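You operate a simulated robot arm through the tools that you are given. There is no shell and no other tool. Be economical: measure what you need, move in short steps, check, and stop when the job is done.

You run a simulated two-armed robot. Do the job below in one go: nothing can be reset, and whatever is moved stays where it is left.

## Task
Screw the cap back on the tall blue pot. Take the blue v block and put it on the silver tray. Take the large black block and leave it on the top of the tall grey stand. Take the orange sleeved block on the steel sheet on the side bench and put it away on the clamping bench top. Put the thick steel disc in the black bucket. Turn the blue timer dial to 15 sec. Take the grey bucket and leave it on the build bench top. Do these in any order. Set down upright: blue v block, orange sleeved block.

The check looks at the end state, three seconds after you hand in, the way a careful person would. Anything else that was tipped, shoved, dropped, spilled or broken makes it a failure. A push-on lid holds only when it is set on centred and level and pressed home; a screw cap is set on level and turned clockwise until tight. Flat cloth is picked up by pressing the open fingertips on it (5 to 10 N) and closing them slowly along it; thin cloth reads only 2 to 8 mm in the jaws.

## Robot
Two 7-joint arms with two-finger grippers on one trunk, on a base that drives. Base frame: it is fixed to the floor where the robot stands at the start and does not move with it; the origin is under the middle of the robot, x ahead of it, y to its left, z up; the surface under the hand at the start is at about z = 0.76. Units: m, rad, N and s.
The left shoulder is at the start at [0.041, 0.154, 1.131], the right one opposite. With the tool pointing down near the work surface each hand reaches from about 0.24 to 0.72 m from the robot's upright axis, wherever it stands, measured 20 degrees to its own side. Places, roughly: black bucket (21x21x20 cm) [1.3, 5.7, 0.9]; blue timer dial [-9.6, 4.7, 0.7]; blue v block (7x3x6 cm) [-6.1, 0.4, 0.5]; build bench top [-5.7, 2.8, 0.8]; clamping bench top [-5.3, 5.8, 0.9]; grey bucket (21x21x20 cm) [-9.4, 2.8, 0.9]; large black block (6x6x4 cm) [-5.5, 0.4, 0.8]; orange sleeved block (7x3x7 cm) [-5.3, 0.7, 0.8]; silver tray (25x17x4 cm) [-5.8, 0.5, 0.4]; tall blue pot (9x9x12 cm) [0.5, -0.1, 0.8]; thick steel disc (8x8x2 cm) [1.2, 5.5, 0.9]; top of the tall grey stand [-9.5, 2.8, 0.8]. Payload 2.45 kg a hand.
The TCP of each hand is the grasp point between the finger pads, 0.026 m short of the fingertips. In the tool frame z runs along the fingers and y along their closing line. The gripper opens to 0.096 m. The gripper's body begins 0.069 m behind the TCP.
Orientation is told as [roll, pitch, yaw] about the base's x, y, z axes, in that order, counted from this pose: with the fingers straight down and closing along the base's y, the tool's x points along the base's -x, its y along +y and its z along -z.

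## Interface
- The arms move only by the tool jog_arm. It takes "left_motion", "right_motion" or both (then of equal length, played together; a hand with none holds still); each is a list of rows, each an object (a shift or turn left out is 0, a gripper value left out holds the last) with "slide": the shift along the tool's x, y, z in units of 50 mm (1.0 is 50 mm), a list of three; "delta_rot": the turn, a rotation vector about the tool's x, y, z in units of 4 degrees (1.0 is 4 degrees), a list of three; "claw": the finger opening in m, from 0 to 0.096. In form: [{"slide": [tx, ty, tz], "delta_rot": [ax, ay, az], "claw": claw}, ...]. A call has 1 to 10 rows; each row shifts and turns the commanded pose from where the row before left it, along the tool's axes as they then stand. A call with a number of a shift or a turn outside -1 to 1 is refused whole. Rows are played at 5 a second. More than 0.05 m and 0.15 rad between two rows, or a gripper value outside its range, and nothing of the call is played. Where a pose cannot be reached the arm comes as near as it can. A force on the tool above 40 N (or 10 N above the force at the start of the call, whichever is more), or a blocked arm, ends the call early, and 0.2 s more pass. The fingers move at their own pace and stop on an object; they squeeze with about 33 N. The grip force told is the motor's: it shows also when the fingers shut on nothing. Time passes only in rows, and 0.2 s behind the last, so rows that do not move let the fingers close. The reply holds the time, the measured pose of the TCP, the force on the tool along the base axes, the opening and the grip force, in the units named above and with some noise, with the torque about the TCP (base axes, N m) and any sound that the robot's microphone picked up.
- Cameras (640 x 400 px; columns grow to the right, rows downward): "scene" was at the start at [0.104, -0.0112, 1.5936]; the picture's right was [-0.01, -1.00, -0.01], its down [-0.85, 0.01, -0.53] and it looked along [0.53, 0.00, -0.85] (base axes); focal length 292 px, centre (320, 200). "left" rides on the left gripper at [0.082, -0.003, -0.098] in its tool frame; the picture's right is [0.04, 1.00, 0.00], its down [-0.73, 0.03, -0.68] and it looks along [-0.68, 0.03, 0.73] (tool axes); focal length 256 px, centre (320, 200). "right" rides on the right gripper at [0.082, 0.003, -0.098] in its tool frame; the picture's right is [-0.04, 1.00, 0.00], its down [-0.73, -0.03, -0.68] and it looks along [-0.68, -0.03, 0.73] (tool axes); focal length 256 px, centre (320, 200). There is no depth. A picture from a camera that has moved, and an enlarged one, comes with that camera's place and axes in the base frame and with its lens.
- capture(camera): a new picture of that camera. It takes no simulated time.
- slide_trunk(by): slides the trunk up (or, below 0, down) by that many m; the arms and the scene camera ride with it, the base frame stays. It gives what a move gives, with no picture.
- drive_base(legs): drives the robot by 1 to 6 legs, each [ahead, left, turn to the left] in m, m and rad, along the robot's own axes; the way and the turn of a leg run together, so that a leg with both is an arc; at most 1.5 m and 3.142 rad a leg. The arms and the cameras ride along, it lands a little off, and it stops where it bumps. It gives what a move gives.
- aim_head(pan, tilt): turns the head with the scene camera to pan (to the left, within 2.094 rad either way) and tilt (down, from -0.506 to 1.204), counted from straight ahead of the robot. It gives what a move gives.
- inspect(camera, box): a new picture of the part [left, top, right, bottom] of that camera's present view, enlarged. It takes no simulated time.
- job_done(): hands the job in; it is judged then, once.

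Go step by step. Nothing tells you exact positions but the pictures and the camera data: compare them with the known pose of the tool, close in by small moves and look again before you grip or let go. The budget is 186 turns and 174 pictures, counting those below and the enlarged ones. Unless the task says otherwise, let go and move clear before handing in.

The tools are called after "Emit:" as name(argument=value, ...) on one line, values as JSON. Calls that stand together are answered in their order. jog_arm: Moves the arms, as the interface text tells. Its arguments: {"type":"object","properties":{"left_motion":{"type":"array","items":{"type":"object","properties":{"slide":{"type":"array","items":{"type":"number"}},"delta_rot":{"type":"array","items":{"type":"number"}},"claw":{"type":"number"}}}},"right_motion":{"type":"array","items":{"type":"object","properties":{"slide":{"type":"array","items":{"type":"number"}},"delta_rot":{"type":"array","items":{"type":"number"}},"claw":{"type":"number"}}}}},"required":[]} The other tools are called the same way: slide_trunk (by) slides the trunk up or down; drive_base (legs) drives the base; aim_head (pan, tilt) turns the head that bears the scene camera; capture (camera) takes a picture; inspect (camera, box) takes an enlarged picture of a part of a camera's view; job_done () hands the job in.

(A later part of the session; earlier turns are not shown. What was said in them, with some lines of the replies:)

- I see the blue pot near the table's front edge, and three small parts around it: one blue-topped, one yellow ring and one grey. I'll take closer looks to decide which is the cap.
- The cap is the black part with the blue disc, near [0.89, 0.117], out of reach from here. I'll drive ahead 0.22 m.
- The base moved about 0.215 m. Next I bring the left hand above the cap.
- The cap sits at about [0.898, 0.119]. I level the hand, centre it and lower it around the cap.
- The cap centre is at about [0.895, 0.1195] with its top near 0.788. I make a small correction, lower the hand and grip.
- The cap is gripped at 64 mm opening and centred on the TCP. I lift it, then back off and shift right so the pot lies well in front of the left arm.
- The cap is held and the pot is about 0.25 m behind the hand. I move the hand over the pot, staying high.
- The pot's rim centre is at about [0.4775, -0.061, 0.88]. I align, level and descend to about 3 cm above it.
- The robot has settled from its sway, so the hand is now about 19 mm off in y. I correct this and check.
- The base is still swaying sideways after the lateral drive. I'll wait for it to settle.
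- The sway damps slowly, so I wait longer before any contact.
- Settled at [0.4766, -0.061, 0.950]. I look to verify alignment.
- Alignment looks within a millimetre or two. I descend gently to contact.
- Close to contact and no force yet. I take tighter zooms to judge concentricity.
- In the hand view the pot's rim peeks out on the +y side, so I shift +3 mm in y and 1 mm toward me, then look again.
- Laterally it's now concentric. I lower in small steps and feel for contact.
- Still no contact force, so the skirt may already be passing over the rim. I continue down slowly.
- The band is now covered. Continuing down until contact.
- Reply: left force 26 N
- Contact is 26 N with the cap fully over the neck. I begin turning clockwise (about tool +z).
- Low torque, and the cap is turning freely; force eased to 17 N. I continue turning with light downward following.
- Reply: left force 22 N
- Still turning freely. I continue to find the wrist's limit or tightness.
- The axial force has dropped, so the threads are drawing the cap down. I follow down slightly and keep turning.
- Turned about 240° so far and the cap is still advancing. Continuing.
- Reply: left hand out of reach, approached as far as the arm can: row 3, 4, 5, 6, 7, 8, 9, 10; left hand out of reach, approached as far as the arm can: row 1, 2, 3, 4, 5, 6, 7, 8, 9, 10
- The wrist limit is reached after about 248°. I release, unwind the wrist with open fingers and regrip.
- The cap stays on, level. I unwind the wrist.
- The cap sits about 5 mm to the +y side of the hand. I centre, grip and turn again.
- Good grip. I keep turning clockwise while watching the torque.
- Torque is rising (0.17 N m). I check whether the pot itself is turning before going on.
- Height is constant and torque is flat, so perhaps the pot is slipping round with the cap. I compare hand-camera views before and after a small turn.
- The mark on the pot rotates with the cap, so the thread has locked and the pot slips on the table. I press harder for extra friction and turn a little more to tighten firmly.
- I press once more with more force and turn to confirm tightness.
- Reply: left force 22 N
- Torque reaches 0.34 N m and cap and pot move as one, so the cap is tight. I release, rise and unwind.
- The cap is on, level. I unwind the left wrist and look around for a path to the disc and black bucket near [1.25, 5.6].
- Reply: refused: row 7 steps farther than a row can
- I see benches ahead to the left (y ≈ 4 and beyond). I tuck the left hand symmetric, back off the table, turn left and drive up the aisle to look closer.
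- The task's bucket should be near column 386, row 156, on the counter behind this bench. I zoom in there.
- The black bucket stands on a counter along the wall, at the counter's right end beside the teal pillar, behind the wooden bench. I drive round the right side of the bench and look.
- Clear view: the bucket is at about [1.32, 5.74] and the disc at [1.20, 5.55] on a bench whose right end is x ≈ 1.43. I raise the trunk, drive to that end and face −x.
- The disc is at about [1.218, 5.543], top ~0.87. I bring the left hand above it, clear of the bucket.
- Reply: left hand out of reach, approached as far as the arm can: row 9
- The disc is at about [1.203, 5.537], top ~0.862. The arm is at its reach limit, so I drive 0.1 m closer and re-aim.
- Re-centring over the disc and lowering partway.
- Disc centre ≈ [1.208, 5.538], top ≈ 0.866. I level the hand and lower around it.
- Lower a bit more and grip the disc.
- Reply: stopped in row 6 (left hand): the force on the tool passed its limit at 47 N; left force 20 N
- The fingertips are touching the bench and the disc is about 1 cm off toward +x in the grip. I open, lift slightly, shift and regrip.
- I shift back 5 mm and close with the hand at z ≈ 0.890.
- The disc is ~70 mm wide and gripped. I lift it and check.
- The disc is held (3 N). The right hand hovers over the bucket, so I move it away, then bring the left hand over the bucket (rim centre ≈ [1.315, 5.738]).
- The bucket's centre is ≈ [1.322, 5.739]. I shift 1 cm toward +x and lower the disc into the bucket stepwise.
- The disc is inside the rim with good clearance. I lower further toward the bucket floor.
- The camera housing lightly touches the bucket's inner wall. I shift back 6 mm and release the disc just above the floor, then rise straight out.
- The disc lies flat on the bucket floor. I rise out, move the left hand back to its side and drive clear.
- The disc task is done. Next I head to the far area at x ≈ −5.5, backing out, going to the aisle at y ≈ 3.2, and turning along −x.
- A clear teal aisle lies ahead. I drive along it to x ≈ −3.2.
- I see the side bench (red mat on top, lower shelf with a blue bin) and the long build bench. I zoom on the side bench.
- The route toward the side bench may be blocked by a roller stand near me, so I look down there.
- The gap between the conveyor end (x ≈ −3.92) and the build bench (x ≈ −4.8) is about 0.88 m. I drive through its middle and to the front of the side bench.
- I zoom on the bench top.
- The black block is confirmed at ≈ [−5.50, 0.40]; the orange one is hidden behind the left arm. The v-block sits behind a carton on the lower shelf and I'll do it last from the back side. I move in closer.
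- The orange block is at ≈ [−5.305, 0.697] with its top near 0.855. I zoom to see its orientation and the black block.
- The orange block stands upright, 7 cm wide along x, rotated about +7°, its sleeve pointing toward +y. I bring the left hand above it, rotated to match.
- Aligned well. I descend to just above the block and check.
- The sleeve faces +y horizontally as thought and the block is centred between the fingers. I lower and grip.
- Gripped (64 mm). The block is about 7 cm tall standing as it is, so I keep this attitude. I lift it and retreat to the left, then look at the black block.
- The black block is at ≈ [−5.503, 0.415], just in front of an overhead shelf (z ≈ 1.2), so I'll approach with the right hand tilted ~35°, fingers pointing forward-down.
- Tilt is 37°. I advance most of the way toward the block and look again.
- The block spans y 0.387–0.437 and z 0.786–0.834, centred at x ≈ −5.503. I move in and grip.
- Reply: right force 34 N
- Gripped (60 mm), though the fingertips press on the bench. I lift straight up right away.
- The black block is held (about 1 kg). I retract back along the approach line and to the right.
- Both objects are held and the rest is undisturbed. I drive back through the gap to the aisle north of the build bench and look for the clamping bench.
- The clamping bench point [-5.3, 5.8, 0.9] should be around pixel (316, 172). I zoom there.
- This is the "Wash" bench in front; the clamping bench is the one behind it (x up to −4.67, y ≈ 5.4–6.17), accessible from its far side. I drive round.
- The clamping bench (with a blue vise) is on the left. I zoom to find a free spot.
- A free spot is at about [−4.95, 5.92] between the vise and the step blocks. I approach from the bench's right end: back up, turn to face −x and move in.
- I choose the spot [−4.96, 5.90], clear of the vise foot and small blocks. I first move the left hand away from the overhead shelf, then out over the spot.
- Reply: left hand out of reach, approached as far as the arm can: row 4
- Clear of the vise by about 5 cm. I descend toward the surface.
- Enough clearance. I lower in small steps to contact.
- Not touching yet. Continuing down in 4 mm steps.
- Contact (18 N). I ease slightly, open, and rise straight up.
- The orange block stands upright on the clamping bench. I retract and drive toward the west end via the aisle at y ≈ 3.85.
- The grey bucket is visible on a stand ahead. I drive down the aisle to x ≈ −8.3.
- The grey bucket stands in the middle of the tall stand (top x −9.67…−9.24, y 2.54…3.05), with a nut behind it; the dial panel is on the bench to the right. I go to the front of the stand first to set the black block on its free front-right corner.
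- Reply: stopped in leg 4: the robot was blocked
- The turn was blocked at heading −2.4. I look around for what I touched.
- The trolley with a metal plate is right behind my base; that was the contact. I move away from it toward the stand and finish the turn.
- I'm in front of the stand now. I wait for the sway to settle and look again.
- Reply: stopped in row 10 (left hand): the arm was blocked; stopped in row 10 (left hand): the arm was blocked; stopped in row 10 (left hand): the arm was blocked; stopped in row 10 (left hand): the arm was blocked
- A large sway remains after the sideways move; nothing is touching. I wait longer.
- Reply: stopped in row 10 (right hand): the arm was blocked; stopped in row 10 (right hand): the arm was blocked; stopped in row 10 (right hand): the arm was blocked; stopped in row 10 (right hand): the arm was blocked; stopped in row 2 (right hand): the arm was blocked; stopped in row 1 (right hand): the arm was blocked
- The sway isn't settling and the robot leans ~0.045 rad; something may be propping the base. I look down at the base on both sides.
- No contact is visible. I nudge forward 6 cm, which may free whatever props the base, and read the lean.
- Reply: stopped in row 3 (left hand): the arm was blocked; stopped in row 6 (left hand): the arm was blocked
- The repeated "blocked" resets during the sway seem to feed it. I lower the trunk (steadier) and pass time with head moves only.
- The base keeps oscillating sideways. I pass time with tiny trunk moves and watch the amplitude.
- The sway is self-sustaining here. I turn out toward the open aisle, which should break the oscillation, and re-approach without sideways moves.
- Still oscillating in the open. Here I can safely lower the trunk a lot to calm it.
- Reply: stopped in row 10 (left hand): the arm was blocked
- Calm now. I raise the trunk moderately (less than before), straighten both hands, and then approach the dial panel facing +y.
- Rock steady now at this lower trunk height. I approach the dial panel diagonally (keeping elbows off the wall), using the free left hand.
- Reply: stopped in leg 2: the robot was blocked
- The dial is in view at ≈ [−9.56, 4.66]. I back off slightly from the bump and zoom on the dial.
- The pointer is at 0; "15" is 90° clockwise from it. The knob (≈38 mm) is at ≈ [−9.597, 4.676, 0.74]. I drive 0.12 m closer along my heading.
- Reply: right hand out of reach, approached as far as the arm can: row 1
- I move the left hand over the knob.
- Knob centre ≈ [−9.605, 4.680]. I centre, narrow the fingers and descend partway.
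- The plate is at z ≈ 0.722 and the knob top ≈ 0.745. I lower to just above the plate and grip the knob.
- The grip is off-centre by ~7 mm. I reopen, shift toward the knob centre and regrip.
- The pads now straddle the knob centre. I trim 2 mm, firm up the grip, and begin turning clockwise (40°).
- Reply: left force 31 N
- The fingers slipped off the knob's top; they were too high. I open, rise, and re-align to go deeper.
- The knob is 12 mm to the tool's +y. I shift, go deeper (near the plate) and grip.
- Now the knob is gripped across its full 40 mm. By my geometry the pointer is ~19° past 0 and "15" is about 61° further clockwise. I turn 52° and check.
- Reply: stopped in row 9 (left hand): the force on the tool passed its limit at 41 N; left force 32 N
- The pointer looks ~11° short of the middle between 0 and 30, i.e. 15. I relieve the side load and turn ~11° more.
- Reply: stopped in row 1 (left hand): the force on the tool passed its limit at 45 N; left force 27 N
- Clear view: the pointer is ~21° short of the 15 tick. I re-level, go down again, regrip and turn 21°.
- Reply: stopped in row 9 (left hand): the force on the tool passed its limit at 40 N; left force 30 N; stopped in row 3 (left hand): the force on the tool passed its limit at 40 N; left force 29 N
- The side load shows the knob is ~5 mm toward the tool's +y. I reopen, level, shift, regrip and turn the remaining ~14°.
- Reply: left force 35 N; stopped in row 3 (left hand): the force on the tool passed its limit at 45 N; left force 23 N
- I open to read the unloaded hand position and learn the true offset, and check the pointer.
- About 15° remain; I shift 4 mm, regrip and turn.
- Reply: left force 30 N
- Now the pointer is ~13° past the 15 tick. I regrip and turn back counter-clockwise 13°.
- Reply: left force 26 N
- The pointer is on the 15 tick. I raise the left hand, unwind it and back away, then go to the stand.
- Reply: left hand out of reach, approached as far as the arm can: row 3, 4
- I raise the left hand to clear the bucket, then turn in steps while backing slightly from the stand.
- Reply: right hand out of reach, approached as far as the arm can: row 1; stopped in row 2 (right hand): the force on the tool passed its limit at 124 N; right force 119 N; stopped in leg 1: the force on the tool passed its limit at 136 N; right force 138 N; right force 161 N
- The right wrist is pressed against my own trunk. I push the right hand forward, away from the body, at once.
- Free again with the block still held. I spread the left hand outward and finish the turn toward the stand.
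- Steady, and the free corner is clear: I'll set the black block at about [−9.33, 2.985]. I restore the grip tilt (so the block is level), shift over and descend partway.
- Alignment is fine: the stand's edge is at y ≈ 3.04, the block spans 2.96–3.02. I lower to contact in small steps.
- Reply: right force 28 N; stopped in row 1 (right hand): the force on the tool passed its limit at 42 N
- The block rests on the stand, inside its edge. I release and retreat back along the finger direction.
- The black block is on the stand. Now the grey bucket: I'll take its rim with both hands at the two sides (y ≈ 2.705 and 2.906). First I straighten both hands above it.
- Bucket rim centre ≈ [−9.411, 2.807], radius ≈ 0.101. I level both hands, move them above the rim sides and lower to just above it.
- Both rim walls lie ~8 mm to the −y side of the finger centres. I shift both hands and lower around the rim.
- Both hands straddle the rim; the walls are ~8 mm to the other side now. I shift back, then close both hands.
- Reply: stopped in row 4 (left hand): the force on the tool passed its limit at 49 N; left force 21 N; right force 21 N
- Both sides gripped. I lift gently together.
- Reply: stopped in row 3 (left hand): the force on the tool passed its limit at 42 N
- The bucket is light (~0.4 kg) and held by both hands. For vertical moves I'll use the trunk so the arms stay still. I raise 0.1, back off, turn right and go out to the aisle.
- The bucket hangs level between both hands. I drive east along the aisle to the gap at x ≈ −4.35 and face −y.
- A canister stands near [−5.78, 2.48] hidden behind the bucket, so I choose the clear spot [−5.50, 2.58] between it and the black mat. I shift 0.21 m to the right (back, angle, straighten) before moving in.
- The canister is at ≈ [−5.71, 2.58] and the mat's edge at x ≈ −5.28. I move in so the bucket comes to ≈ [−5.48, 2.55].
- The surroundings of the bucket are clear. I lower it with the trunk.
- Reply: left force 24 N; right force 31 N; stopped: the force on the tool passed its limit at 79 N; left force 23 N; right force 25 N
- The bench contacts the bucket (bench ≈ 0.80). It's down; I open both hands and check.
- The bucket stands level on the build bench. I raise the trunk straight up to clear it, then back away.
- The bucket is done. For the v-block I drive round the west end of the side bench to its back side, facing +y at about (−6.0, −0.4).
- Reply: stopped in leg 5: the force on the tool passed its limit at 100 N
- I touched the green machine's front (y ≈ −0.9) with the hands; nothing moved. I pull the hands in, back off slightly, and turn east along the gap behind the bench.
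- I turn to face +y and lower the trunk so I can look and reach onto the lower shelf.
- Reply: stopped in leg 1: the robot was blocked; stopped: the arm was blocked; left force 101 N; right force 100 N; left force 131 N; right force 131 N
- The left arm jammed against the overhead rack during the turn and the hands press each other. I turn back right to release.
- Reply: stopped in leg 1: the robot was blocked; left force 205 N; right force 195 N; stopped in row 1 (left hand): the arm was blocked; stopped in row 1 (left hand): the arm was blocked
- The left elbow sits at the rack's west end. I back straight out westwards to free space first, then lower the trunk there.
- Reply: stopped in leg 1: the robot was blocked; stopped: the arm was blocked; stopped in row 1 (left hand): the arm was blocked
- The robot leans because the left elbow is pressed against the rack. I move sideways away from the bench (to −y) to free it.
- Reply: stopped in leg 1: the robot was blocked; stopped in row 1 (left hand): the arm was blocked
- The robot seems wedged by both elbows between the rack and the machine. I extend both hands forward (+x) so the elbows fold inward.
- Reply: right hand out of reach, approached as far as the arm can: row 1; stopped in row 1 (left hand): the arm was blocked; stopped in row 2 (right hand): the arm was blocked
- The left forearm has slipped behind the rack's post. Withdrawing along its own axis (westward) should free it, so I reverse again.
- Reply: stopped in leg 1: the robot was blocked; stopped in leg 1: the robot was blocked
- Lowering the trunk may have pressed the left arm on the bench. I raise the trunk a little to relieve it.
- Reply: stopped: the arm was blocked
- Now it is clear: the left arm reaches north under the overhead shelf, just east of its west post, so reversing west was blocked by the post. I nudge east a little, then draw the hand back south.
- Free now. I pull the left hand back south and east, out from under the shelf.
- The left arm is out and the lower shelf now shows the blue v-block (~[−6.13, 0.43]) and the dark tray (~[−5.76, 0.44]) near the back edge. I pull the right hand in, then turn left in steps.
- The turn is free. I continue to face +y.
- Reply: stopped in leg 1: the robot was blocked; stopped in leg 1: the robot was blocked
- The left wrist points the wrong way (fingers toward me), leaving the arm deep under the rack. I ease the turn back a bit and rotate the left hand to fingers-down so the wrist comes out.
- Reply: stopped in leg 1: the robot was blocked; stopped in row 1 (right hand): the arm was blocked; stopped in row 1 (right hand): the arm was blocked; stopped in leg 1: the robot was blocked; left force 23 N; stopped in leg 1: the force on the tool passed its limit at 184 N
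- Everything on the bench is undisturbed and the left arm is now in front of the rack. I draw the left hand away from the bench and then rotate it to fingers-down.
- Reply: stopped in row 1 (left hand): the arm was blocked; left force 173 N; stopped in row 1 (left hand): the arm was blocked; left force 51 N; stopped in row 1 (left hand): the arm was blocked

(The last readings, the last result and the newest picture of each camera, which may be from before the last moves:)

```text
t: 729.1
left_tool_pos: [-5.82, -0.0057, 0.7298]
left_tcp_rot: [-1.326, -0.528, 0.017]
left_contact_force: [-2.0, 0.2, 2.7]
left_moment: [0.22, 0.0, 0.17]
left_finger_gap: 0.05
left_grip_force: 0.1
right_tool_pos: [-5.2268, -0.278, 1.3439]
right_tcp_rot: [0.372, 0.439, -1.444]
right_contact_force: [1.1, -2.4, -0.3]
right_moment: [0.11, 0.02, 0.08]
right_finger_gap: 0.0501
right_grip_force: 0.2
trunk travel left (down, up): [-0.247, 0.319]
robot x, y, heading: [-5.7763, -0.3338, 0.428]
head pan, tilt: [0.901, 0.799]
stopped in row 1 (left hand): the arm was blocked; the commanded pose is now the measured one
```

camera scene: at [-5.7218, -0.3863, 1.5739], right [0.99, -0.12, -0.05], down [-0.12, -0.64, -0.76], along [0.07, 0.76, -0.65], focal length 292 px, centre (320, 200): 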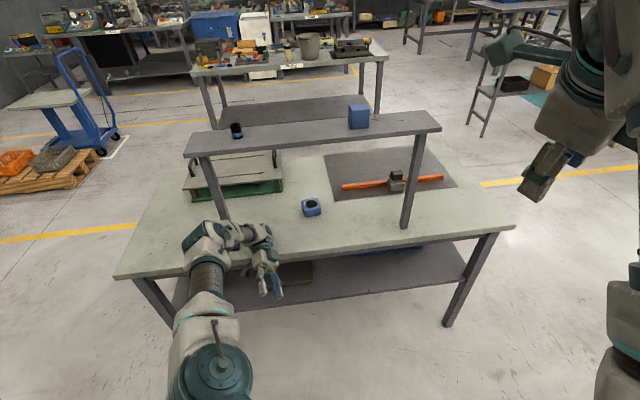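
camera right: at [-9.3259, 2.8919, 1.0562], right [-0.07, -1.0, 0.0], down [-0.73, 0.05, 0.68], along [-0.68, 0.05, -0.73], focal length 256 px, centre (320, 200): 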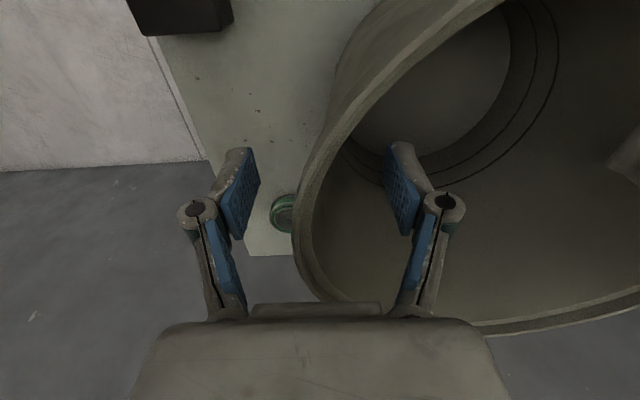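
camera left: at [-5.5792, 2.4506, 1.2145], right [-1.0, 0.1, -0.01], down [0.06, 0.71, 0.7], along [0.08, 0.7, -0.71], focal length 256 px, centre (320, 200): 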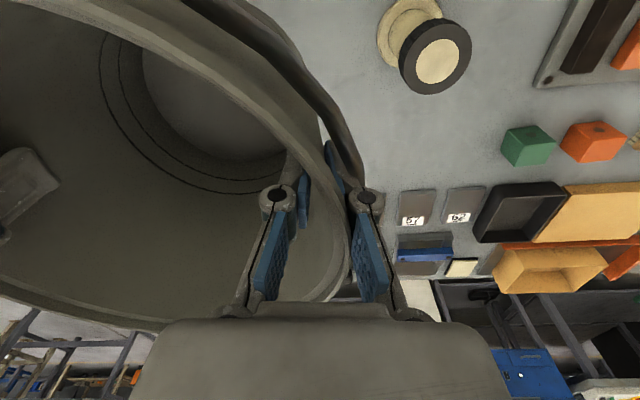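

Stress is being released as the arm slips free. I wait a moment and read the state.

Emit:
aim_head(pan=0.9, tilt=0.85)

Emit:
drive_base(legs=[[0.03, 0, -0.2]])

Emit:
capture(camera="scene")

```text
t: 729.8
left_tool_pos: [-5.8233, 0.1111, 0.5981]
left_tcp_rot: [-1.675, -0.71, 0.247]
left_contact_force: [-6.1, 9.4, 4.8]
left_moment: [0.49, 0.19, 0.43]
left_finger_gap: 0.05
left_grip_force: 0.0
right_tool_pos: [-5.3828, -0.0362, 1.3355]
right_tcp_rot: [0.432, 0.143, -1.439]
right_contact_force: [-2.0, -2.9, 2.9]
right_moment: [0.09, -0.09, 0.07]
right_finger_gap: 0.0503
right_grip_force: 0.1
trunk travel left (down, up): [-0.247, 0.319]
robot x, y, heading: [-5.7969, -0.3363, 0.457]
head pan, tilt: [0.901, 0.85]
```

```text
t: 730.4
left_tool_pos: [-5.8237, 0.1087, 0.5989]
left_tcp_rot: [-1.67, -0.693, 0.247]
left_contact_force: [0.1, 1.2, -0.7]
left_moment: [0.0, -0.04, 0.0]
left_finger_gap: 0.05
left_grip_force: 0.2
right_tool_pos: [-5.3801, -0.0415, 1.3432]
right_tcp_rot: [0.429, 0.147, -1.442]
right_contact_force: [-0.6, 0.3, -0.3]
right_moment: [-0.01, -0.01, -0.01]
right_finger_gap: 0.0504
right_grip_force: 0.1
trunk travel left (down, up): [-0.247, 0.319]
robot x, y, heading: [-5.7967, -0.341, 0.459]
head pan, tilt: [0.901, 0.85]
stopped in leg 1: the robot was blocked; the commanded pose is now the measured one
```

```text
7 pictures are left
camera scene: at [-5.7227, -0.2357, 1.552], right [0.98, -0.21, 0.0], down [-0.16, -0.74, -0.66], along [0.14, 0.64, -0.75], focal length 292 px, centre (320, 200)
```

scene: 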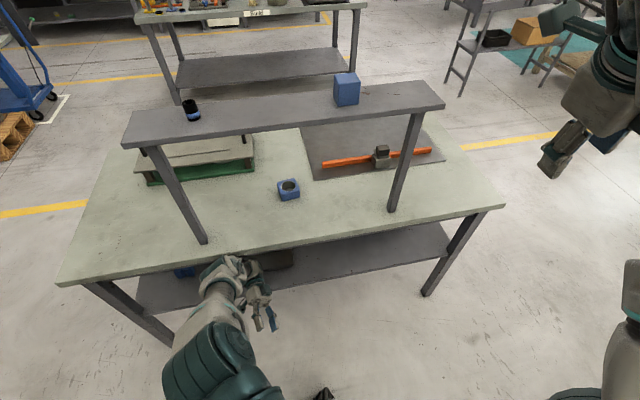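

The robot is upright again and nothing was disturbed. I'll move out sideways and east to open floor, re-pose the arms there, and come back facing +y so no turning is needed near the bench.

Emit:
drive_base(legs=[[-0.05, -0.11, 0]])

Emit:
drive_base(legs=[[0.5, -0.25, 0], [0.6, -0.29, 0]])

```text
t: 731.7
left_tool_pos: [-5.8276, 0.0114, 0.5871]
left_tcp_rot: [-1.71, -0.696, 0.271]
left_contact_force: [0.8, -0.1, -2.0]
left_moment: [-0.19, -0.02, -0.05]
left_finger_gap: 0.0502
left_grip_force: 0.0
right_tool_pos: [-5.3953, -0.1178, 1.3397]
right_tcp_rot: [0.437, 0.112, -1.435]
right_contact_force: [-1.9, 2.6, 0.1]
right_moment: [-0.2, -0.12, -0.08]
right_finger_gap: 0.0499
right_grip_force: 0.0
trunk travel left (down, up): [-0.247, 0.319]
robot x, y, heading: [-5.7969, -0.46, 0.453]
head pan, tilt: [0.901, 0.85]
```

```text
t: 738.2
left_tool_pos: [-4.596, -0.0081, 0.6002]
left_tcp_rot: [-1.667, -0.693, 0.239]
left_contact_force: [-1.0, 0.5, -1.4]
left_moment: [-0.03, 0.01, -0.01]
left_finger_gap: 0.0499
left_grip_force: 0.0
right_tool_pos: [-4.1543, -0.1603, 1.3455]
right_tcp_rot: [0.429, 0.148, -1.433]
right_contact_force: [0.4, -0.1, -0.2]
right_moment: [0.04, 0.01, -0.01]
right_finger_gap: 0.0501
right_grip_force: 0.0
trunk travel left (down, up): [-0.247, 0.319]
robot x, y, heading: [-4.571, -0.456, 0.456]
head pan, tilt: [0.901, 0.85]
```

I'm free in open floor. I re-pose the left arm step by step: forward/up, then rotate to fingers-down.

Emit:
jog_arm(left_motion=[{"slide": [-0.9, -0.19, 0.16]}, {"slide": [-0.9, -0.19, 0.16]}, {"slide": [-0.9, -0.19, 0.16]}, {"slide": [-0.9, -0.19, 0.16]}, {"slide": [-0.9, -0.19, 0.16]}, {"slide": [-0.9, -0.19, 0.16]}, {"slide": [-0.9, -0.19, 0.16]}])

Emit:
jog_arm(left_motion=[{"delta_rot": [-1, 0, 0]}, {"delta_rot": [-1, 0, 0]}, {"delta_rot": [-1, 0, 0]}, {"delta_rot": [-1, 0, 0]}, {"delta_rot": [-1, 0, 0]}, {"delta_rot": [-1, 0, 0]}, {"delta_rot": [-1, 0, 0]}, {"delta_rot": [-1, 0, 0]}, {"delta_rot": [-1, 0, 0]}, {"delta_rot": [-1, 0, 0]}])

Emit:
jog_arm(left_motion=[{"delta_rot": [-1, 0, 0]}, {"delta_rot": [-1, 0, 0]}, {"delta_rot": [-1, 0, 0]}, {"delta_rot": [-1, 0, 0]}, {"delta_rot": [-1, 0, 0]}, {"delta_rot": [-1, 0, 0]}, {"delta_rot": [-1, 0, 0]}, {"delta_rot": [-1, 0, 0]}, {"delta_rot": [-1, 0, 0]}, {"delta_rot": [-1, 0, 0]}])

Emit:
jog_arm(left_motion=[{"delta_rot": [-1, 0, 0]}, {"delta_rot": [-1, 0, 0]}, {"delta_rot": [-1, 0, 0]}, {"delta_rot": [-1, 0, 0]}, {"delta_rot": [0, 1, 0]}, {"delta_rot": [0, 1, 0]}, {"delta_rot": [0, 1, 0]}, {"delta_rot": [0, 1, 0]}, {"delta_rot": [0, 1, 0]}, {"delta_rot": [0, 1, 0]}])

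```text
t: 739.8
left_tool_pos: [-4.3927, -0.0117, 0.8604]
left_tcp_rot: [-1.665, -0.694, 0.238]
left_contact_force: [0.4, 1.0, 1.4]
left_moment: [0.0, -0.02, 0.07]
left_finger_gap: 0.0498
left_grip_force: 0.1
right_tool_pos: [-4.1527, -0.1634, 1.35]
right_tcp_rot: [0.429, 0.15, -1.434]
right_contact_force: [0.5, -0.4, -0.1]
right_moment: [-0.01, 0.0, 0.0]
right_finger_gap: 0.05
right_grip_force: 0.1
trunk travel left (down, up): [-0.247, 0.319]
robot x, y, heading: [-4.5695, -0.4569, 0.459]
head pan, tilt: [0.901, 0.85]
```

```text
t: 742.0
left_tool_pos: [-4.3952, -0.0104, 0.8596]
left_tcp_rot: [-0.968, -0.695, 0.24]
left_contact_force: [0.4, -0.9, 0.2]
left_moment: [0.0, -0.02, -0.02]
left_finger_gap: 0.05
left_grip_force: 0.1
right_tool_pos: [-4.1551, -0.1612, 1.3494]
right_tcp_rot: [0.431, 0.149, -1.435]
right_contact_force: [0.0, 0.6, 0.4]
right_moment: [-0.01, 0.01, 0.03]
right_finger_gap: 0.0499
right_grip_force: 0.0
trunk travel left (down, up): [-0.247, 0.319]
robot x, y, heading: [-4.5698, -0.4579, 0.454]
head pan, tilt: [0.901, 0.85]
```

```text
t: 744.2
left_tool_pos: [-4.3962, -0.0104, 0.8574]
left_tcp_rot: [-0.271, -0.697, 0.239]
left_contact_force: [-0.1, 0.1, -0.2]
left_moment: [0.01, 0.0, 0.04]
left_finger_gap: 0.05
left_grip_force: 0.0
right_tool_pos: [-4.1555, -0.1604, 1.3491]
right_tcp_rot: [0.432, 0.149, -1.434]
right_contact_force: [-0.1, -0.4, 0.7]
right_moment: [0.03, 0.0, 0.02]
right_finger_gap: 0.0497
right_grip_force: 0.1
trunk travel left (down, up): [-0.247, 0.319]
robot x, y, heading: [-4.5737, -0.4583, 0.456]
head pan, tilt: [0.901, 0.85]
```

```text
t: 746.4
left_tool_pos: [-4.3772, 0.0283, 0.8476]
left_tcp_rot: [0.006, -0.276, 0.243]
left_contact_force: [-0.2, -0.1, 0.5]
left_moment: [-0.01, -0.02, 0.02]
left_finger_gap: 0.0502
left_grip_force: 0.1
left hand out of reach, approached as far as the arm can: row 1, 2, 3, 4
right_tool_pos: [-4.1551, -0.1596, 1.3489]
right_tcp_rot: [0.431, 0.148, -1.432]
right_contact_force: [-0.2, 0.1, -0.3]
right_moment: [0.0, 0.0, 0.02]
right_finger_gap: 0.05
right_grip_force: 0.2
trunk travel left (down, up): [-0.247, 0.319]
robot x, y, heading: [-4.5681, -0.4558, 0.456]
head pan, tilt: [0.901, 0.85]
```

The left hand is well again. I lower the trunk, turn to face +y here, and strafe left behind the bench.

Emit:
slide_trunk(by=-0.2)

Emit:
drive_base(legs=[[0, 0, 1.11], [0, 0.7, 0], [0, 0.68, 0]])

Emit:
aim_head(pan=0.1, tilt=0.75)

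Emit:
capture(camera="scene")

```text
t: 748.5
left_tool_pos: [-4.3791, 0.0258, 0.6291]
left_tcp_rot: [-0.008, -0.213, 0.245]
left_contact_force: [0.3, -0.5, 0.0]
left_moment: [0.02, 0.0, 0.0]
left_finger_gap: 0.0502
left_grip_force: 0.1
right_tool_pos: [-4.1478, -0.1611, 1.1391]
right_tcp_rot: [0.407, 0.138, -1.444]
right_contact_force: [-0.6, -0.4, 0.1]
right_moment: [-0.04, -0.01, -0.05]
right_finger_gap: 0.05
right_grip_force: 0.1
trunk travel left (down, up): [-0.047, 0.519]
robot x, y, heading: [-4.5721, -0.4602, 0.456]
head pan, tilt: [0.901, 0.85]
```

```text
t: 758.5
left_tool_pos: [-6.3087, -0.0746, 0.6296]
left_tcp_rot: [-0.006, -0.209, 1.366]
left_contact_force: [0.8, -0.2, 0.2]
left_moment: [-0.01, 0.02, 0.0]
left_finger_gap: 0.0501
left_grip_force: 0.1
right_tool_pos: [-6.0407, 0.05, 1.1401]
right_tcp_rot: [0.413, 0.144, -0.318]
right_contact_force: [-0.5, 0.1, -0.3]
right_moment: [-0.06, 0.03, -0.01]
right_finger_gap: 0.0499
right_grip_force: 0.1
trunk travel left (down, up): [-0.047, 0.519]
robot x, y, heading: [-5.9577, -0.4568, 1.577]
head pan, tilt: [0.901, 0.85]
```

```text
t: 759.7
left_tool_pos: [-6.3132, -0.0779, 0.6308]
left_tcp_rot: [-0.011, -0.215, 1.369]
left_contact_force: [-0.6, 0.0, 0.2]
left_moment: [-0.01, 0.0, 0.02]
left_finger_gap: 0.0499
left_grip_force: 0.0
right_tool_pos: [-6.0466, 0.0447, 1.1433]
right_tcp_rot: [0.42, 0.14, -0.318]
right_contact_force: [-0.6, 0.4, -0.6]
right_moment: [0.01, -0.02, -0.02]
right_finger_gap: 0.0501
right_grip_force: 0.0
trunk travel left (down, up): [-0.047, 0.519]
robot x, y, heading: [-5.9596, -0.4535, 1.576]
head pan, tilt: [0.099, 0.75]
```

```text
6 pictures are left
camera scene: at [-5.977, -0.0947, 1.3206], right [0.99, 0.11, 0.01], down [0.08, -0.68, -0.73], along [-0.07, 0.72, -0.69], focal length 292 px, centre (320, 200)
```

scene: 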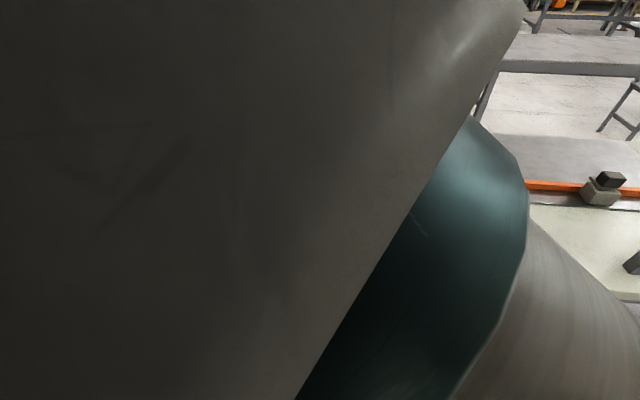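

Good position with no contact, but the right forearm blocks the head camera. I move the right hand aside, and bring the left hand in front of the v-block, tilted forward, to use its camera.

Emit:
jog_arm(right_motion=[{"slide": [-0.85, 0.17, -0.05]}, {"slide": [-0.85, 0.17, -0.05]}, {"slide": [-0.85, 0.17, -0.05]}, {"slide": [-0.85, 0.17, -0.05]}, {"slide": [-0.85, 0.17, -0.05]}, {"slide": [-0.85, 0.17, -0.05]}, {"slide": [-0.85, 0.17, -0.05]}, {}], left_motion=[{"slide": [-0.5, -0.8, 0]}, {"slide": [-0.5, -0.8, 0]}, {"slide": [-0.5, -0.8, 0]}, {"slide": [-0.5, -0.8, 0]}, {"delta_rot": [0, -0.98, -0.75]}, {"delta_rot": [0, -0.98, -0.75]}, {"delta_rot": [0, -0.98, -0.75]}, {"delta_rot": [0, -0.98, -0.75]}])

Emit:
jog_arm(left_motion=[{"delta_rot": [0, -0.98, 0]}, {"delta_rot": [0, -0.98, 0]}, {"delta_rot": [0, -0.98, 0]}, {"delta_rot": [0, -0.98, 0]}, {"delta_rot": [0, -0.98, 0]}, {"delta_rot": [0, -0.98, 0]}, {}, {}])

Emit:
capture(camera="left")

```text
t: 761.5
left_tool_pos: [-6.1337, 0.0095, 0.65]
left_tcp_rot: [-0.089, -0.478, 1.604]
left_contact_force: [-0.4, 0.6, -1.2]
left_moment: [0.0, -0.02, -0.04]
left_finger_gap: 0.0499
left_grip_force: 0.0
left hand out of reach, approached as far as the arm can: row 1, 7, 8
right_tool_pos: [-5.75, 0.0114, 1.1122]
right_tcp_rot: [0.419, 0.146, -0.317]
right_contact_force: [-0.5, 0.3, -0.6]
right_moment: [0.01, 0.02, 0.0]
right_finger_gap: 0.0499
right_grip_force: 0.0
right hand out of reach, approached as far as the arm can: row 5, 6, 7
trunk travel left (down, up): [-0.047, 0.519]
robot x, y, heading: [-5.9604, -0.4582, 1.577]
head pan, tilt: [0.099, 0.75]
```

```text
t: 763.3
left_tool_pos: [-6.1263, 0.0542, 0.6371]
left_tcp_rot: [-0.124, -0.887, 1.658]
left_contact_force: [0.4, -0.3, -0.1]
left_moment: [0.02, -0.03, 0.0]
left_finger_gap: 0.0501
left_grip_force: 0.1
left hand out of reach, approached as far as the arm can: row 1, 2, 3, 4, 5, 6
right_tool_pos: [-5.7513, 0.0108, 1.1136]
right_tcp_rot: [0.418, 0.145, -0.317]
right_contact_force: [-0.3, -0.5, -0.1]
right_moment: [-0.01, 0.0, 0.01]
right_finger_gap: 0.0501
right_grip_force: 0.1
trunk travel left (down, up): [-0.047, 0.519]
robot x, y, heading: [-5.9582, -0.4575, 1.574]
head pan, tilt: [0.099, 0.75]
```

```text
5 pictures are left
camera left: at [-6.1252, -0.0751, 0.636], right [-0.99, -0.02, -0.11], down [-0.11, -0.07, 0.99], along [-0.02, 1.0, 0.06], focal length 256 px, centre (320, 200)
```

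left: 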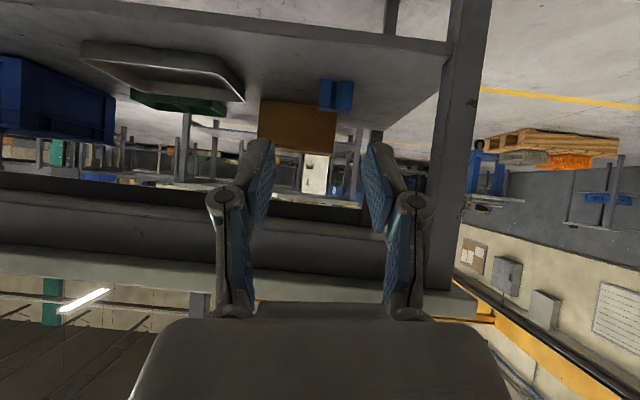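

The left camera (inverted view) shows the v-block upright at ≈ [−6.14, 0.43, shelf ≈ 0.435], notch up, 7 cm wide along x, and the tray to its right. I level the fingers, open and advance under the bench top.

Emit:
jog_arm(left_motion=[{"delta_rot": [0, 0, 0.69], "claw": 0.096}, {"delta_rot": [0, 0, 0.69]}, {"delta_rot": [0, 0, 0.69]}, {"slide": [-0.257, 0.104, 0.8]}, {"slide": [-0.257, 0.104, 0.8]}, {"slide": [-0.257, 0.104, 0.8]}, {"slide": [-0.257, 0.104, 0.8]}, {"slide": [-0.257, 0.104, 0.8]}, {"slide": [-0.257, 0.104, 0.8]}, {}])

Emit:
capture(camera="left")

```text
t: 765.5
left_tool_pos: [-6.137, 0.289, 0.5521]
left_tcp_rot: [0.054, -0.893, 1.427]
left_contact_force: [-0.8, -0.7, 0.4]
left_moment: [-0.02, 0.01, 0.03]
left_finger_gap: 0.0959
left_grip_force: 0.1
right_tool_pos: [-5.7512, 0.0101, 1.1134]
right_tcp_rot: [0.421, 0.146, -0.317]
right_contact_force: [0.6, 0.8, 0.2]
right_moment: [0.01, 0.06, -0.02]
right_finger_gap: 0.0497
right_grip_force: 0.1
trunk travel left (down, up): [-0.047, 0.519]
robot x, y, heading: [-5.958, -0.4598, 1.577]
head pan, tilt: [0.099, 0.75]
```

```text
4 pictures are left
camera left: at [-6.1465, 0.1606, 0.5507], right [-1.0, 0.07, 0.0], down [0.0, -0.07, 1.0], along [0.07, 0.99, 0.07], focal length 256 px, centre (320, 200)
```

left: 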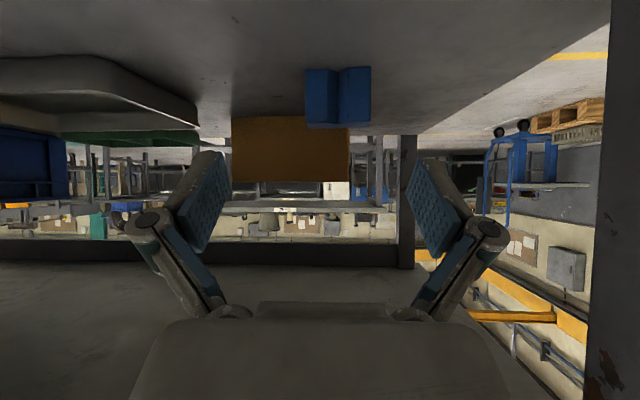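

The block's groove faces me; it spans z 0.433–0.495 at y ≈ 0.43–0.46, centred at x ≈ −6.147. I advance around it and grip.

Emit:
jog_arm(left_motion=[{"slide": [-0.14, 0.2, 0.75]}, {"slide": [-0.14, 0.2, 0.75]}, {"slide": [-0.14, 0, 0.8]}, {"slide": [-0.14, 0, 0.8]}, {}, {"claw": 0.05}, {"claw": 0.05}, {"claw": 0.05}, {}])

```text
t: 767.5
left_tool_pos: [-6.2062, 0.3458, 0.5366]
left_tcp_rot: [0.053, -0.894, 1.429]
left_contact_force: [0.3, -0.3, -0.4]
left_moment: [-0.03, -0.02, -0.01]
left_finger_gap: 0.05
left_grip_force: 0.0
left hand out of reach, approached as far as the arm can: row 1, 2, 3, 4
right_tool_pos: [-5.7515, 0.0108, 1.1131]
right_tcp_rot: [0.419, 0.145, -0.315]
right_contact_force: [-0.2, 0.0, -0.6]
right_moment: [-0.02, 0.01, 0.01]
right_finger_gap: 0.0501
right_grip_force: 0.0
trunk travel left (down, up): [-0.047, 0.519]
robot x, y, heading: [-5.9545, -0.4589, 1.58]
head pan, tilt: [0.099, 0.75]
```

Out of reach by ~8 cm. I reopen, draw back, and drive 0.15 m closer.

Emit:
jog_arm(left_motion=[{"slide": [0.5, -0.45, -0.63], "claw": 0.096}, {"slide": [0.5, -0.45, -0.63]}, {"slide": [0.5, -0.45, -0.63]}, {}])

Emit:
drive_base(legs=[[0.15, 0, 0]])

Emit:
jog_arm(left_motion=[{}, {}, {}, {}, {}])

```text
t: 768.5
left_tool_pos: [-6.1506, 0.2193, 0.535]
left_tcp_rot: [0.052, -0.891, 1.428]
left_contact_force: [0.8, 0.1, 0.4]
left_moment: [-0.01, 0.02, 0.02]
left_finger_gap: 0.0961
left_grip_force: 0.1
right_tool_pos: [-5.7508, 0.0113, 1.113]
right_tcp_rot: [0.419, 0.144, -0.317]
right_contact_force: [-0.4, 0.3, 0.7]
right_moment: [0.01, 0.03, 0.0]
right_finger_gap: 0.05
right_grip_force: 0.0
trunk travel left (down, up): [-0.047, 0.519]
robot x, y, heading: [-5.9589, -0.4584, 1.574]
head pan, tilt: [0.099, 0.75]
```

```text
t: 769.9
left_tool_pos: [-6.1519, 0.369, 0.5347]
left_tcp_rot: [0.054, -0.891, 1.428]
left_contact_force: [-0.5, 0.1, -0.5]
left_moment: [-0.01, -0.01, -0.03]
left_finger_gap: 0.096
left_grip_force: 0.0
right_tool_pos: [-5.753, 0.1605, 1.1121]
right_tcp_rot: [0.417, 0.144, -0.317]
right_contact_force: [0.4, 0.5, 0.7]
right_moment: [-0.02, -0.03, -0.03]
right_finger_gap: 0.0501
right_grip_force: 0.2
trunk travel left (down, up): [-0.047, 0.519]
robot x, y, heading: [-5.9571, -0.3097, 1.577]
head pan, tilt: [0.099, 0.75]
```

```text
t: 771.0
left_tool_pos: [-6.1511, 0.3661, 0.5392]
left_tcp_rot: [0.055, -0.899, 1.427]
left_contact_force: [-0.1, 1.3, 0.3]
left_moment: [0.0, 0.01, -0.02]
left_finger_gap: 0.096
left_grip_force: 0.1
right_tool_pos: [-5.7522, 0.1534, 1.1154]
right_tcp_rot: [0.424, 0.146, -0.317]
right_contact_force: [0.5, 0.4, -0.6]
right_moment: [0.0, 0.0, 0.0]
right_finger_gap: 0.0501
right_grip_force: 0.0
trunk travel left (down, up): [-0.047, 0.519]
robot x, y, heading: [-5.9583, -0.3124, 1.577]
head pan, tilt: [0.099, 0.75]
```

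Now within reach. I advance along the fingers and grip.

Emit:
jog_arm(left_motion=[{"slide": [0.05, 0.03, 0.65]}, {"slide": [0.05, 0, 0.65]}, {"slide": [0.05, 0, 0.65]}, {}, {"claw": 0.05}, {"claw": 0.05}, {"claw": 0.05}, {}])

Emit:
capture(camera="left")

```text
t: 772.9
left_tool_pos: [-6.1651, 0.4222, 0.4984]
left_tcp_rot: [0.056, -0.901, 1.426]
left_contact_force: [1.2, 2.0, 5.4]
left_moment: [0.23, -0.12, 0.06]
left_finger_gap: 0.0661
left_grip_force: 32.5
left hand out of reach, approached as far as the arm can: row 2, 3
right_tool_pos: [-5.7505, 0.1525, 1.1159]
right_tcp_rot: [0.426, 0.146, -0.317]
right_contact_force: [0.5, -0.1, 0.6]
right_moment: [0.0, 0.03, 0.01]
right_finger_gap: 0.05
right_grip_force: 0.1
trunk travel left (down, up): [-0.047, 0.519]
robot x, y, heading: [-5.9606, -0.3081, 1.577]
head pan, tilt: [0.099, 0.75]
```

```text
3 pictures are left
camera left: at [-6.176, 0.2929, 0.495], right [-1.0, 0.08, 0.0], down [0.0, -0.08, 1.0], along [0.08, 0.99, 0.08], focal length 256 px, centre (320, 200)
```

left: 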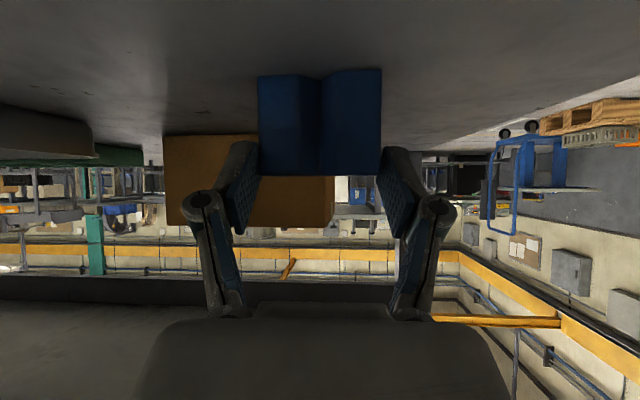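

The v-block is held. I lift it 5–6 cm, back out 0.17 m, strafe right 0.30 m (tray ≈ [−5.85, 0.40], rim ≈ 0.475), and let the sway settle.

Emit:
jog_arm(left_motion=[{"slide": [-0.25, 0, -0.2]}, {"slide": [-0.3, 0, -0.24]}, {"slide": [-0.35, 0, -0.28]}, {}])

Emit:
drive_base(legs=[[-0.17, 0, 0], [0, -0.3, 0]])

Emit:
jog_arm(left_motion=[{}, {}, {}, {}, {}, {}, {}, {}, {}, {}])

Emit:
jog_arm(left_motion=[{}, {}, {}, {}, {}, {}, {}, {}, {}, {}])

Emit:
jog_arm(left_motion=[{}, {}, {}, {}, {}, {}, {}, {}, {}])

```text
t: 773.9
left_tool_pos: [-6.1664, 0.42, 0.5518]
left_tcp_rot: [0.054, -0.896, 1.428]
left_contact_force: [0.3, 1.1, -6.0]
left_moment: [-0.14, -0.01, 0.0]
left_finger_gap: 0.066
left_grip_force: 33.2
right_tool_pos: [-5.7515, 0.1554, 1.1152]
right_tcp_rot: [0.425, 0.146, -0.317]
right_contact_force: [0.6, 0.0, 0.1]
right_moment: [0.0, 0.0, 0.03]
right_finger_gap: 0.0502
right_grip_force: 0.1
trunk travel left (down, up): [-0.047, 0.519]
robot x, y, heading: [-5.9589, -0.3101, 1.574]
head pan, tilt: [0.099, 0.75]
```

```text
t: 777.0
left_tool_pos: [-5.8725, 0.2579, 0.5501]
left_tcp_rot: [0.043, -0.898, 1.444]
left_contact_force: [-1.4, -0.3, -6.6]
left_moment: [-0.14, -0.04, 0.01]
left_finger_gap: 0.0658
left_grip_force: 33.6
right_tool_pos: [-5.4592, -0.0063, 1.1174]
right_tcp_rot: [0.429, 0.136, -0.307]
right_contact_force: [-0.4, -0.5, 0.6]
right_moment: [0.01, -0.07, -0.01]
right_finger_gap: 0.0501
right_grip_force: 0.1
trunk travel left (down, up): [-0.047, 0.519]
robot x, y, heading: [-5.6577, -0.4705, 1.578]
head pan, tilt: [0.099, 0.75]
```

```text
t: 779.2
left_tool_pos: [-5.869, 0.2533, 0.5561]
left_tcp_rot: [0.054, -0.901, 1.436]
left_contact_force: [-0.5, 0.3, -5.9]
left_moment: [-0.12, 0.0, -0.02]
left_finger_gap: 0.0643
left_grip_force: 32.6
right_tool_pos: [-5.4533, -0.0129, 1.1178]
right_tcp_rot: [0.431, 0.144, -0.307]
right_contact_force: [-0.6, -0.6, -1.4]
right_moment: [0.02, 0.02, -0.02]
right_finger_gap: 0.0502
right_grip_force: 0.0
trunk travel left (down, up): [-0.047, 0.519]
robot x, y, heading: [-5.6554, -0.4675, 1.582]
head pan, tilt: [0.099, 0.75]
```

```text
t: 781.4
left_tool_pos: [-5.8647, 0.2538, 0.5574]
left_tcp_rot: [0.063, -0.901, 1.43]
left_contact_force: [-0.6, -0.3, -6.2]
left_moment: [-0.17, -0.03, -0.05]
left_finger_gap: 0.0636
left_grip_force: 33.0
right_tool_pos: [-5.4453, -0.0122, 1.1178]
right_tcp_rot: [0.43, 0.151, -0.308]
right_contact_force: [0.4, 0.5, 0.3]
right_moment: [0.0, -0.01, -0.01]
right_finger_gap: 0.0501
right_grip_force: 0.0
trunk travel left (down, up): [-0.047, 0.519]
robot x, y, heading: [-5.6526, -0.4697, 1.584]
head pan, tilt: [0.099, 0.75]
```

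```text
t: 783.4
left_tool_pos: [-5.8645, 0.2541, 0.5581]
left_tcp_rot: [0.063, -0.902, 1.43]
left_contact_force: [-1.4, 0.2, -5.7]
left_moment: [-0.2, -0.01, -0.04]
left_finger_gap: 0.0642
left_grip_force: 33.1
right_tool_pos: [-5.4467, -0.012, 1.1179]
right_tcp_rot: [0.43, 0.15, -0.309]
right_contact_force: [-0.3, 0.0, 0.6]
right_moment: [0.01, -0.01, 0.01]
right_finger_gap: 0.0498
right_grip_force: 0.1
trunk travel left (down, up): [-0.047, 0.519]
robot x, y, heading: [-5.6536, -0.473, 1.582]
head pan, tilt: [0.099, 0.75]
```

Steady. I look with the hand camera to place it over the tray.

Emit:
capture(camera="left")

```text
2 pictures are left
camera left: at [-5.8741, 0.1254, 0.5545], right [-1.0, 0.07, 0.01], down [0.0, -0.08, 1.0], along [0.07, 0.99, 0.08], focal length 256 px, centre (320, 200)
```

left: 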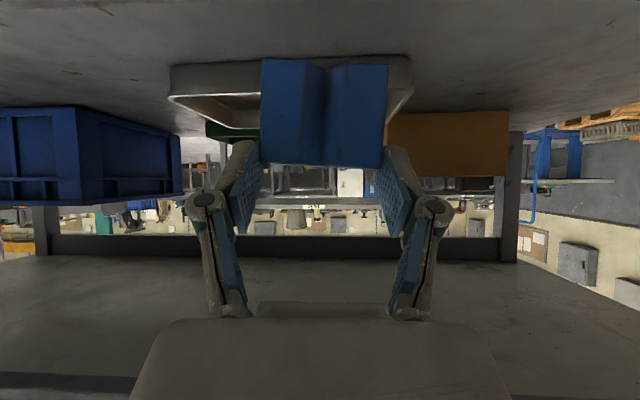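

The tray spans x −5.95…−5.70, y 0.385…0.555, rim ≈ 0.47; the block's bottom is at ≈ 0.491 and level. I trim the hand (+3 cm x, −6 mm z) and drive forward 0.165 m so the block is over the tray's near half.

Emit:
jog_arm(left_motion=[{"slide": [0.09, -0.5, 0.07]}, {}])

Emit:
drive_base(legs=[[0.168, 0, 0]])

Emit:
jog_arm(left_motion=[{}, {}, {}, {}, {}, {}])

```text
t: 784.0
left_tool_pos: [-5.8385, 0.2532, 0.5517]
left_tcp_rot: [0.063, -0.902, 1.426]
left_contact_force: [-0.6, 0.1, -6.2]
left_moment: [-0.13, 0.02, -0.03]
left_finger_gap: 0.0638
left_grip_force: 33.0
right_tool_pos: [-5.4466, -0.0139, 1.1181]
right_tcp_rot: [0.428, 0.15, -0.309]
right_contact_force: [-0.3, 0.7, 0.5]
right_moment: [0.02, 0.03, 0.02]
right_finger_gap: 0.05
right_grip_force: 0.1
trunk travel left (down, up): [-0.047, 0.519]
robot x, y, heading: [-5.6525, -0.469, 1.587]
head pan, tilt: [0.099, 0.75]
```

```text
t: 785.4
left_tool_pos: [-5.8328, 0.4215, 0.5495]
left_tcp_rot: [0.061, -0.899, 1.421]
left_contact_force: [0.5, 0.2, -7.2]
left_moment: [-0.11, -0.02, 0.03]
left_finger_gap: 0.064
left_grip_force: 33.3
right_tool_pos: [-5.4423, 0.1512, 1.1178]
right_tcp_rot: [0.428, 0.149, -0.318]
right_contact_force: [0.1, 0.9, -1.1]
right_moment: [0.0, -0.05, -0.01]
right_finger_gap: 0.0501
right_grip_force: 0.1
trunk travel left (down, up): [-0.047, 0.519]
robot x, y, heading: [-5.6543, -0.303, 1.569]
head pan, tilt: [0.099, 0.75]
```

```text
t: 786.8
left_tool_pos: [-5.8343, 0.4184, 0.5555]
left_tcp_rot: [0.064, -0.908, 1.418]
left_contact_force: [0.0, 0.4, -6.6]
left_moment: [-0.14, 0.0, -0.02]
left_finger_gap: 0.0641
left_grip_force: 33.4
right_tool_pos: [-5.4432, 0.1447, 1.1202]
right_tcp_rot: [0.436, 0.152, -0.318]
right_contact_force: [0.2, 0.4, 0.2]
right_moment: [0.0, -0.01, -0.02]
right_finger_gap: 0.05
right_grip_force: 0.0
trunk travel left (down, up): [-0.047, 0.519]
robot x, y, heading: [-5.6568, -0.3055, 1.57]
head pan, tilt: [0.099, 0.75]
```

The block is over the tray. I lower it, first 3 cm, then in small steps to contact.

Emit:
jog_arm(left_motion=[{"slide": [0.24, 0, 0.19]}, {"slide": [0.24, 0, 0.19]}, {"slide": [0.06, 0, 0.05]}, {}])

Emit:
jog_arm(left_motion=[{"slide": [0.06, 0, 0.05]}, {"slide": [0.06, 0, 0.05]}, {}])

Emit:
jog_arm(left_motion=[{"slide": [0.06, 0, 0.05]}, {"slide": [0.05, 0, 0.04]}, {}])

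```text
t: 787.8
left_tool_pos: [-5.8357, 0.4182, 0.5205]
left_tcp_rot: [0.066, -0.907, 1.421]
left_contact_force: [0.2, 0.0, -7.0]
left_moment: [-0.1, 0.02, -0.01]
left_finger_gap: 0.0639
left_grip_force: 32.7
right_tool_pos: [-5.443, 0.1448, 1.121]
right_tcp_rot: [0.434, 0.152, -0.318]
right_contact_force: [1.0, 0.0, 0.0]
right_moment: [-0.01, 0.0, -0.01]
right_finger_gap: 0.0499
right_grip_force: 0.1
trunk travel left (down, up): [-0.047, 0.519]
robot x, y, heading: [-5.6538, -0.3066, 1.578]
head pan, tilt: [0.099, 0.75]
```

```text
t: 788.6
left_tool_pos: [-5.8351, 0.4176, 0.5138]
left_tcp_rot: [0.062, -0.907, 1.418]
left_contact_force: [0.3, -0.1, -6.4]
left_moment: [-0.15, -0.03, 0.02]
left_finger_gap: 0.0639
left_grip_force: 32.6
right_tool_pos: [-5.4427, 0.146, 1.1202]
right_tcp_rot: [0.436, 0.153, -0.318]
right_contact_force: [0.2, 0.0, -0.6]
right_moment: [0.02, 0.03, 0.02]
right_finger_gap: 0.05
right_grip_force: 0.1
trunk travel left (down, up): [-0.047, 0.519]
robot x, y, heading: [-5.6552, -0.3049, 1.576]
head pan, tilt: [0.099, 0.75]
```

```text
t: 789.4
left_tool_pos: [-5.8388, 0.4148, 0.5106]
left_tcp_rot: [0.065, -0.907, 1.417]
left_contact_force: [-0.2, -0.1, -6.8]
left_moment: [-0.14, -0.02, -0.01]
left_finger_gap: 0.0639
left_grip_force: 32.8
left hand out of reach, approached as far as the arm can: row 1
right_tool_pos: [-5.4435, 0.1458, 1.1197]
right_tcp_rot: [0.435, 0.149, -0.316]
right_contact_force: [0.4, 0.1, -0.1]
right_moment: [0.01, 0.0, 0.04]
right_finger_gap: 0.0501
right_grip_force: 0.0
trunk travel left (down, up): [-0.047, 0.519]
robot x, y, heading: [-5.6572, -0.3033, 1.572]
head pan, tilt: [0.099, 0.75]
```

The arm is at its limit, so I finish lowering with the trunk.

Emit:
slide_trunk(by=-0.005)

Emit:
slide_trunk(by=-0.005)

```text
t: 789.9
left_tool_pos: [-5.8389, 0.4194, 0.5075]
left_tcp_rot: [0.067, -0.915, 1.421]
left_contact_force: [-4.2, 2.6, 10.7]
left_moment: [0.53, -0.26, 0.2]
left_finger_gap: 0.0638
left_grip_force: 33.1
right_tool_pos: [-5.4436, 0.1474, 1.1131]
right_tcp_rot: [0.428, 0.15, -0.317]
right_contact_force: [0.7, -0.3, 0.5]
right_moment: [-0.02, 0.0, -0.02]
right_finger_gap: 0.0501
right_grip_force: 0.1
trunk travel left (down, up): [-0.042, 0.524]
robot x, y, heading: [-5.6563, -0.3036, 1.572]
head pan, tilt: [0.099, 0.75]
```

```text
t: 790.5
left_tool_pos: [-5.8389, 0.4173, 0.499]
left_tcp_rot: [0.065, -0.911, 1.416]
left_contact_force: [-2.7, 7.9, 15.4]
left_moment: [0.55, -0.44, 0.23]
left_finger_gap: 0.0644
left_grip_force: 33.5
right_tool_pos: [-5.4436, 0.1519, 1.1032]
right_tcp_rot: [0.416, 0.147, -0.32]
right_contact_force: [-0.8, 0.5, -1.1]
right_moment: [0.03, -0.03, -0.03]
right_finger_gap: 0.0498
right_grip_force: 0.1
trunk travel left (down, up): [-0.037, 0.529]
robot x, y, heading: [-5.6568, -0.3035, 1.573]
head pan, tilt: [0.099, 0.75]
```

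Contact (~20 N). I open the fingers and check before retreating.

Emit:
jog_arm(left_motion=[{"claw": 0.072}, {"claw": 0.08}, {"claw": 0.086}, {}])

Emit:
capture(camera="left")

```text
t: 791.5
left_tool_pos: [-5.8392, 0.4174, 0.4988]
left_tcp_rot: [0.066, -0.908, 1.418]
left_contact_force: [0.1, -0.2, -0.5]
left_moment: [0.01, 0.02, -0.02]
left_finger_gap: 0.086
left_grip_force: 0.0
right_tool_pos: [-5.4432, 0.154, 1.1018]
right_tcp_rot: [0.414, 0.145, -0.321]
right_contact_force: [0.2, -0.1, 0.5]
right_moment: [0.0, -0.01, -0.01]
right_finger_gap: 0.0498
right_grip_force: 0.1
trunk travel left (down, up): [-0.037, 0.529]
robot x, y, heading: [-5.6547, -0.3088, 1.574]
head pan, tilt: [0.099, 0.75]
```

```text
1 pictures are left
camera left: at [-5.8484, 0.2879, 0.4949], right [-1.0, 0.08, 0.01], down [0.0, -0.09, 1.0], along [0.08, 0.99, 0.09], focal length 256 px, centre (320, 200)
```

left: 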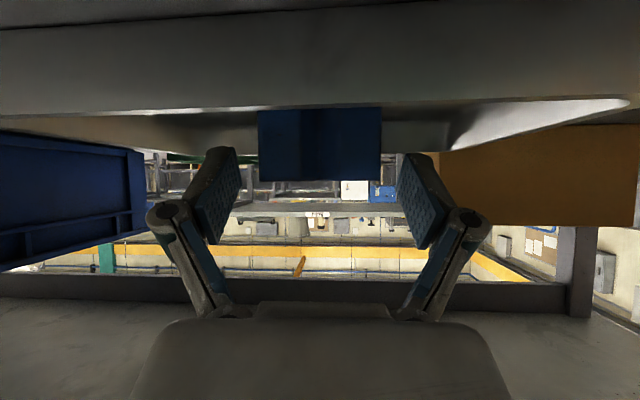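

The v-block stands level inside the tray. I raise 2 cm with the trunk and back straight out.

Emit:
slide_trunk(by=0.025)

Emit:
drive_base(legs=[[-0.17, 0, 0]])

Emit:
capture(camera="left")

```text
t: 792.2
left_tool_pos: [-5.8387, 0.4232, 0.5438]
left_tcp_rot: [0.073, -0.94, 1.409]
left_contact_force: [-0.6, -0.7, -0.5]
left_moment: [0.07, -0.02, -0.01]
left_finger_gap: 0.0861
left_grip_force: 0.1
right_tool_pos: [-5.4421, 0.156, 1.1259]
right_tcp_rot: [0.409, 0.145, -0.321]
right_contact_force: [-0.7, 0.3, -0.5]
right_moment: [-0.05, -0.03, 0.04]
right_finger_gap: 0.05
right_grip_force: 0.0
trunk travel left (down, up): [-0.062, 0.504]
robot x, y, heading: [-5.6578, -0.307, 1.577]
head pan, tilt: [0.099, 0.75]
```

```text
t: 793.7
left_tool_pos: [-5.8426, 0.2477, 0.5484]
left_tcp_rot: [0.073, -0.944, 1.418]
left_contact_force: [-0.4, -0.2, -0.9]
left_moment: [0.0, -0.01, 0.03]
left_finger_gap: 0.0861
left_grip_force: 0.0
right_tool_pos: [-5.4445, -0.0179, 1.1277]
right_tcp_rot: [0.414, 0.145, -0.316]
right_contact_force: [1.1, -0.3, 0.9]
right_moment: [0.01, -0.01, 0.0]
right_finger_gap: 0.05
right_grip_force: 0.0
trunk travel left (down, up): [-0.062, 0.504]
robot x, y, heading: [-5.6565, -0.4771, 1.58]
head pan, tilt: [0.099, 0.75]
```

```text
0 pictures are left
camera left: at [-5.852, 0.119, 0.5397], right [-1.0, 0.07, 0.01], down [0.0, -0.12, 0.99], along [0.07, 0.99, 0.12], focal length 256 px, centre (320, 200)
```

left: 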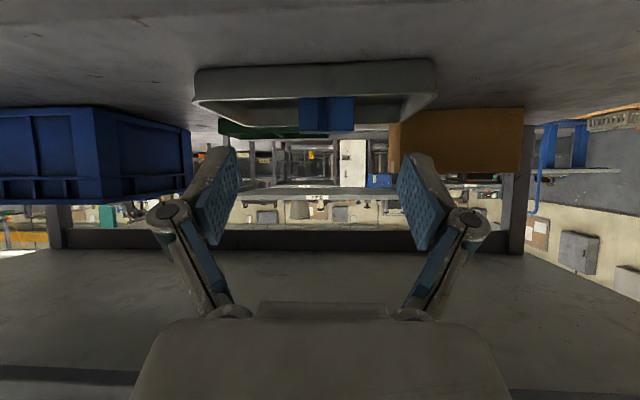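

The v-block stands upright inside the silver tray, the hands are empty and clear, and all seven jobs are placed, so I hand in.

Emit:
job_done()

```text
The job is handed in.
```

I handed the job in with all seven items done, but the robot made several hard contacts along the way. I have not seen how the check judged it.

| Job | Where it ended up |
|---|---|
| Cap on the tall blue pot | Set on level and turned until tight; in the last turns the pot turned with the cap |
| Blue v block | Standing upright in the silver tray |
| Large black block | On the front-right corner of the tall grey stand |
| Orange sleeved block | Standing upright on the clamping bench top, near the vise |
| Thick steel disc | Flat on the bottom of the black bucket |
| Blue timer dial | Pointer on the 15 sec mark |
| Grey bucket | Standing level on the build bench top |

- **Side bench rack:** the left arm jammed in the overhead rack while I worked behind that bench, and pressed hard on the rack and bench. In the pictures, the things on the bench and rack looked undisturbed.
- **Green machine:** both hands ran into its front, with a peak of about 100 N. I did not see anything move.
- **Trolley by the stand:** I think my base bumped it while turning. It looked to be still in its floor outline.
- **Near the dial:** the base stopped against something while I approached, and I did not find out what it touched.
- **Blue pot:** it may have shifted a few millimetres while I tightened the cap.

All seven jobs are placed, both hands are empty, and nothing I could see was tipped or broken.
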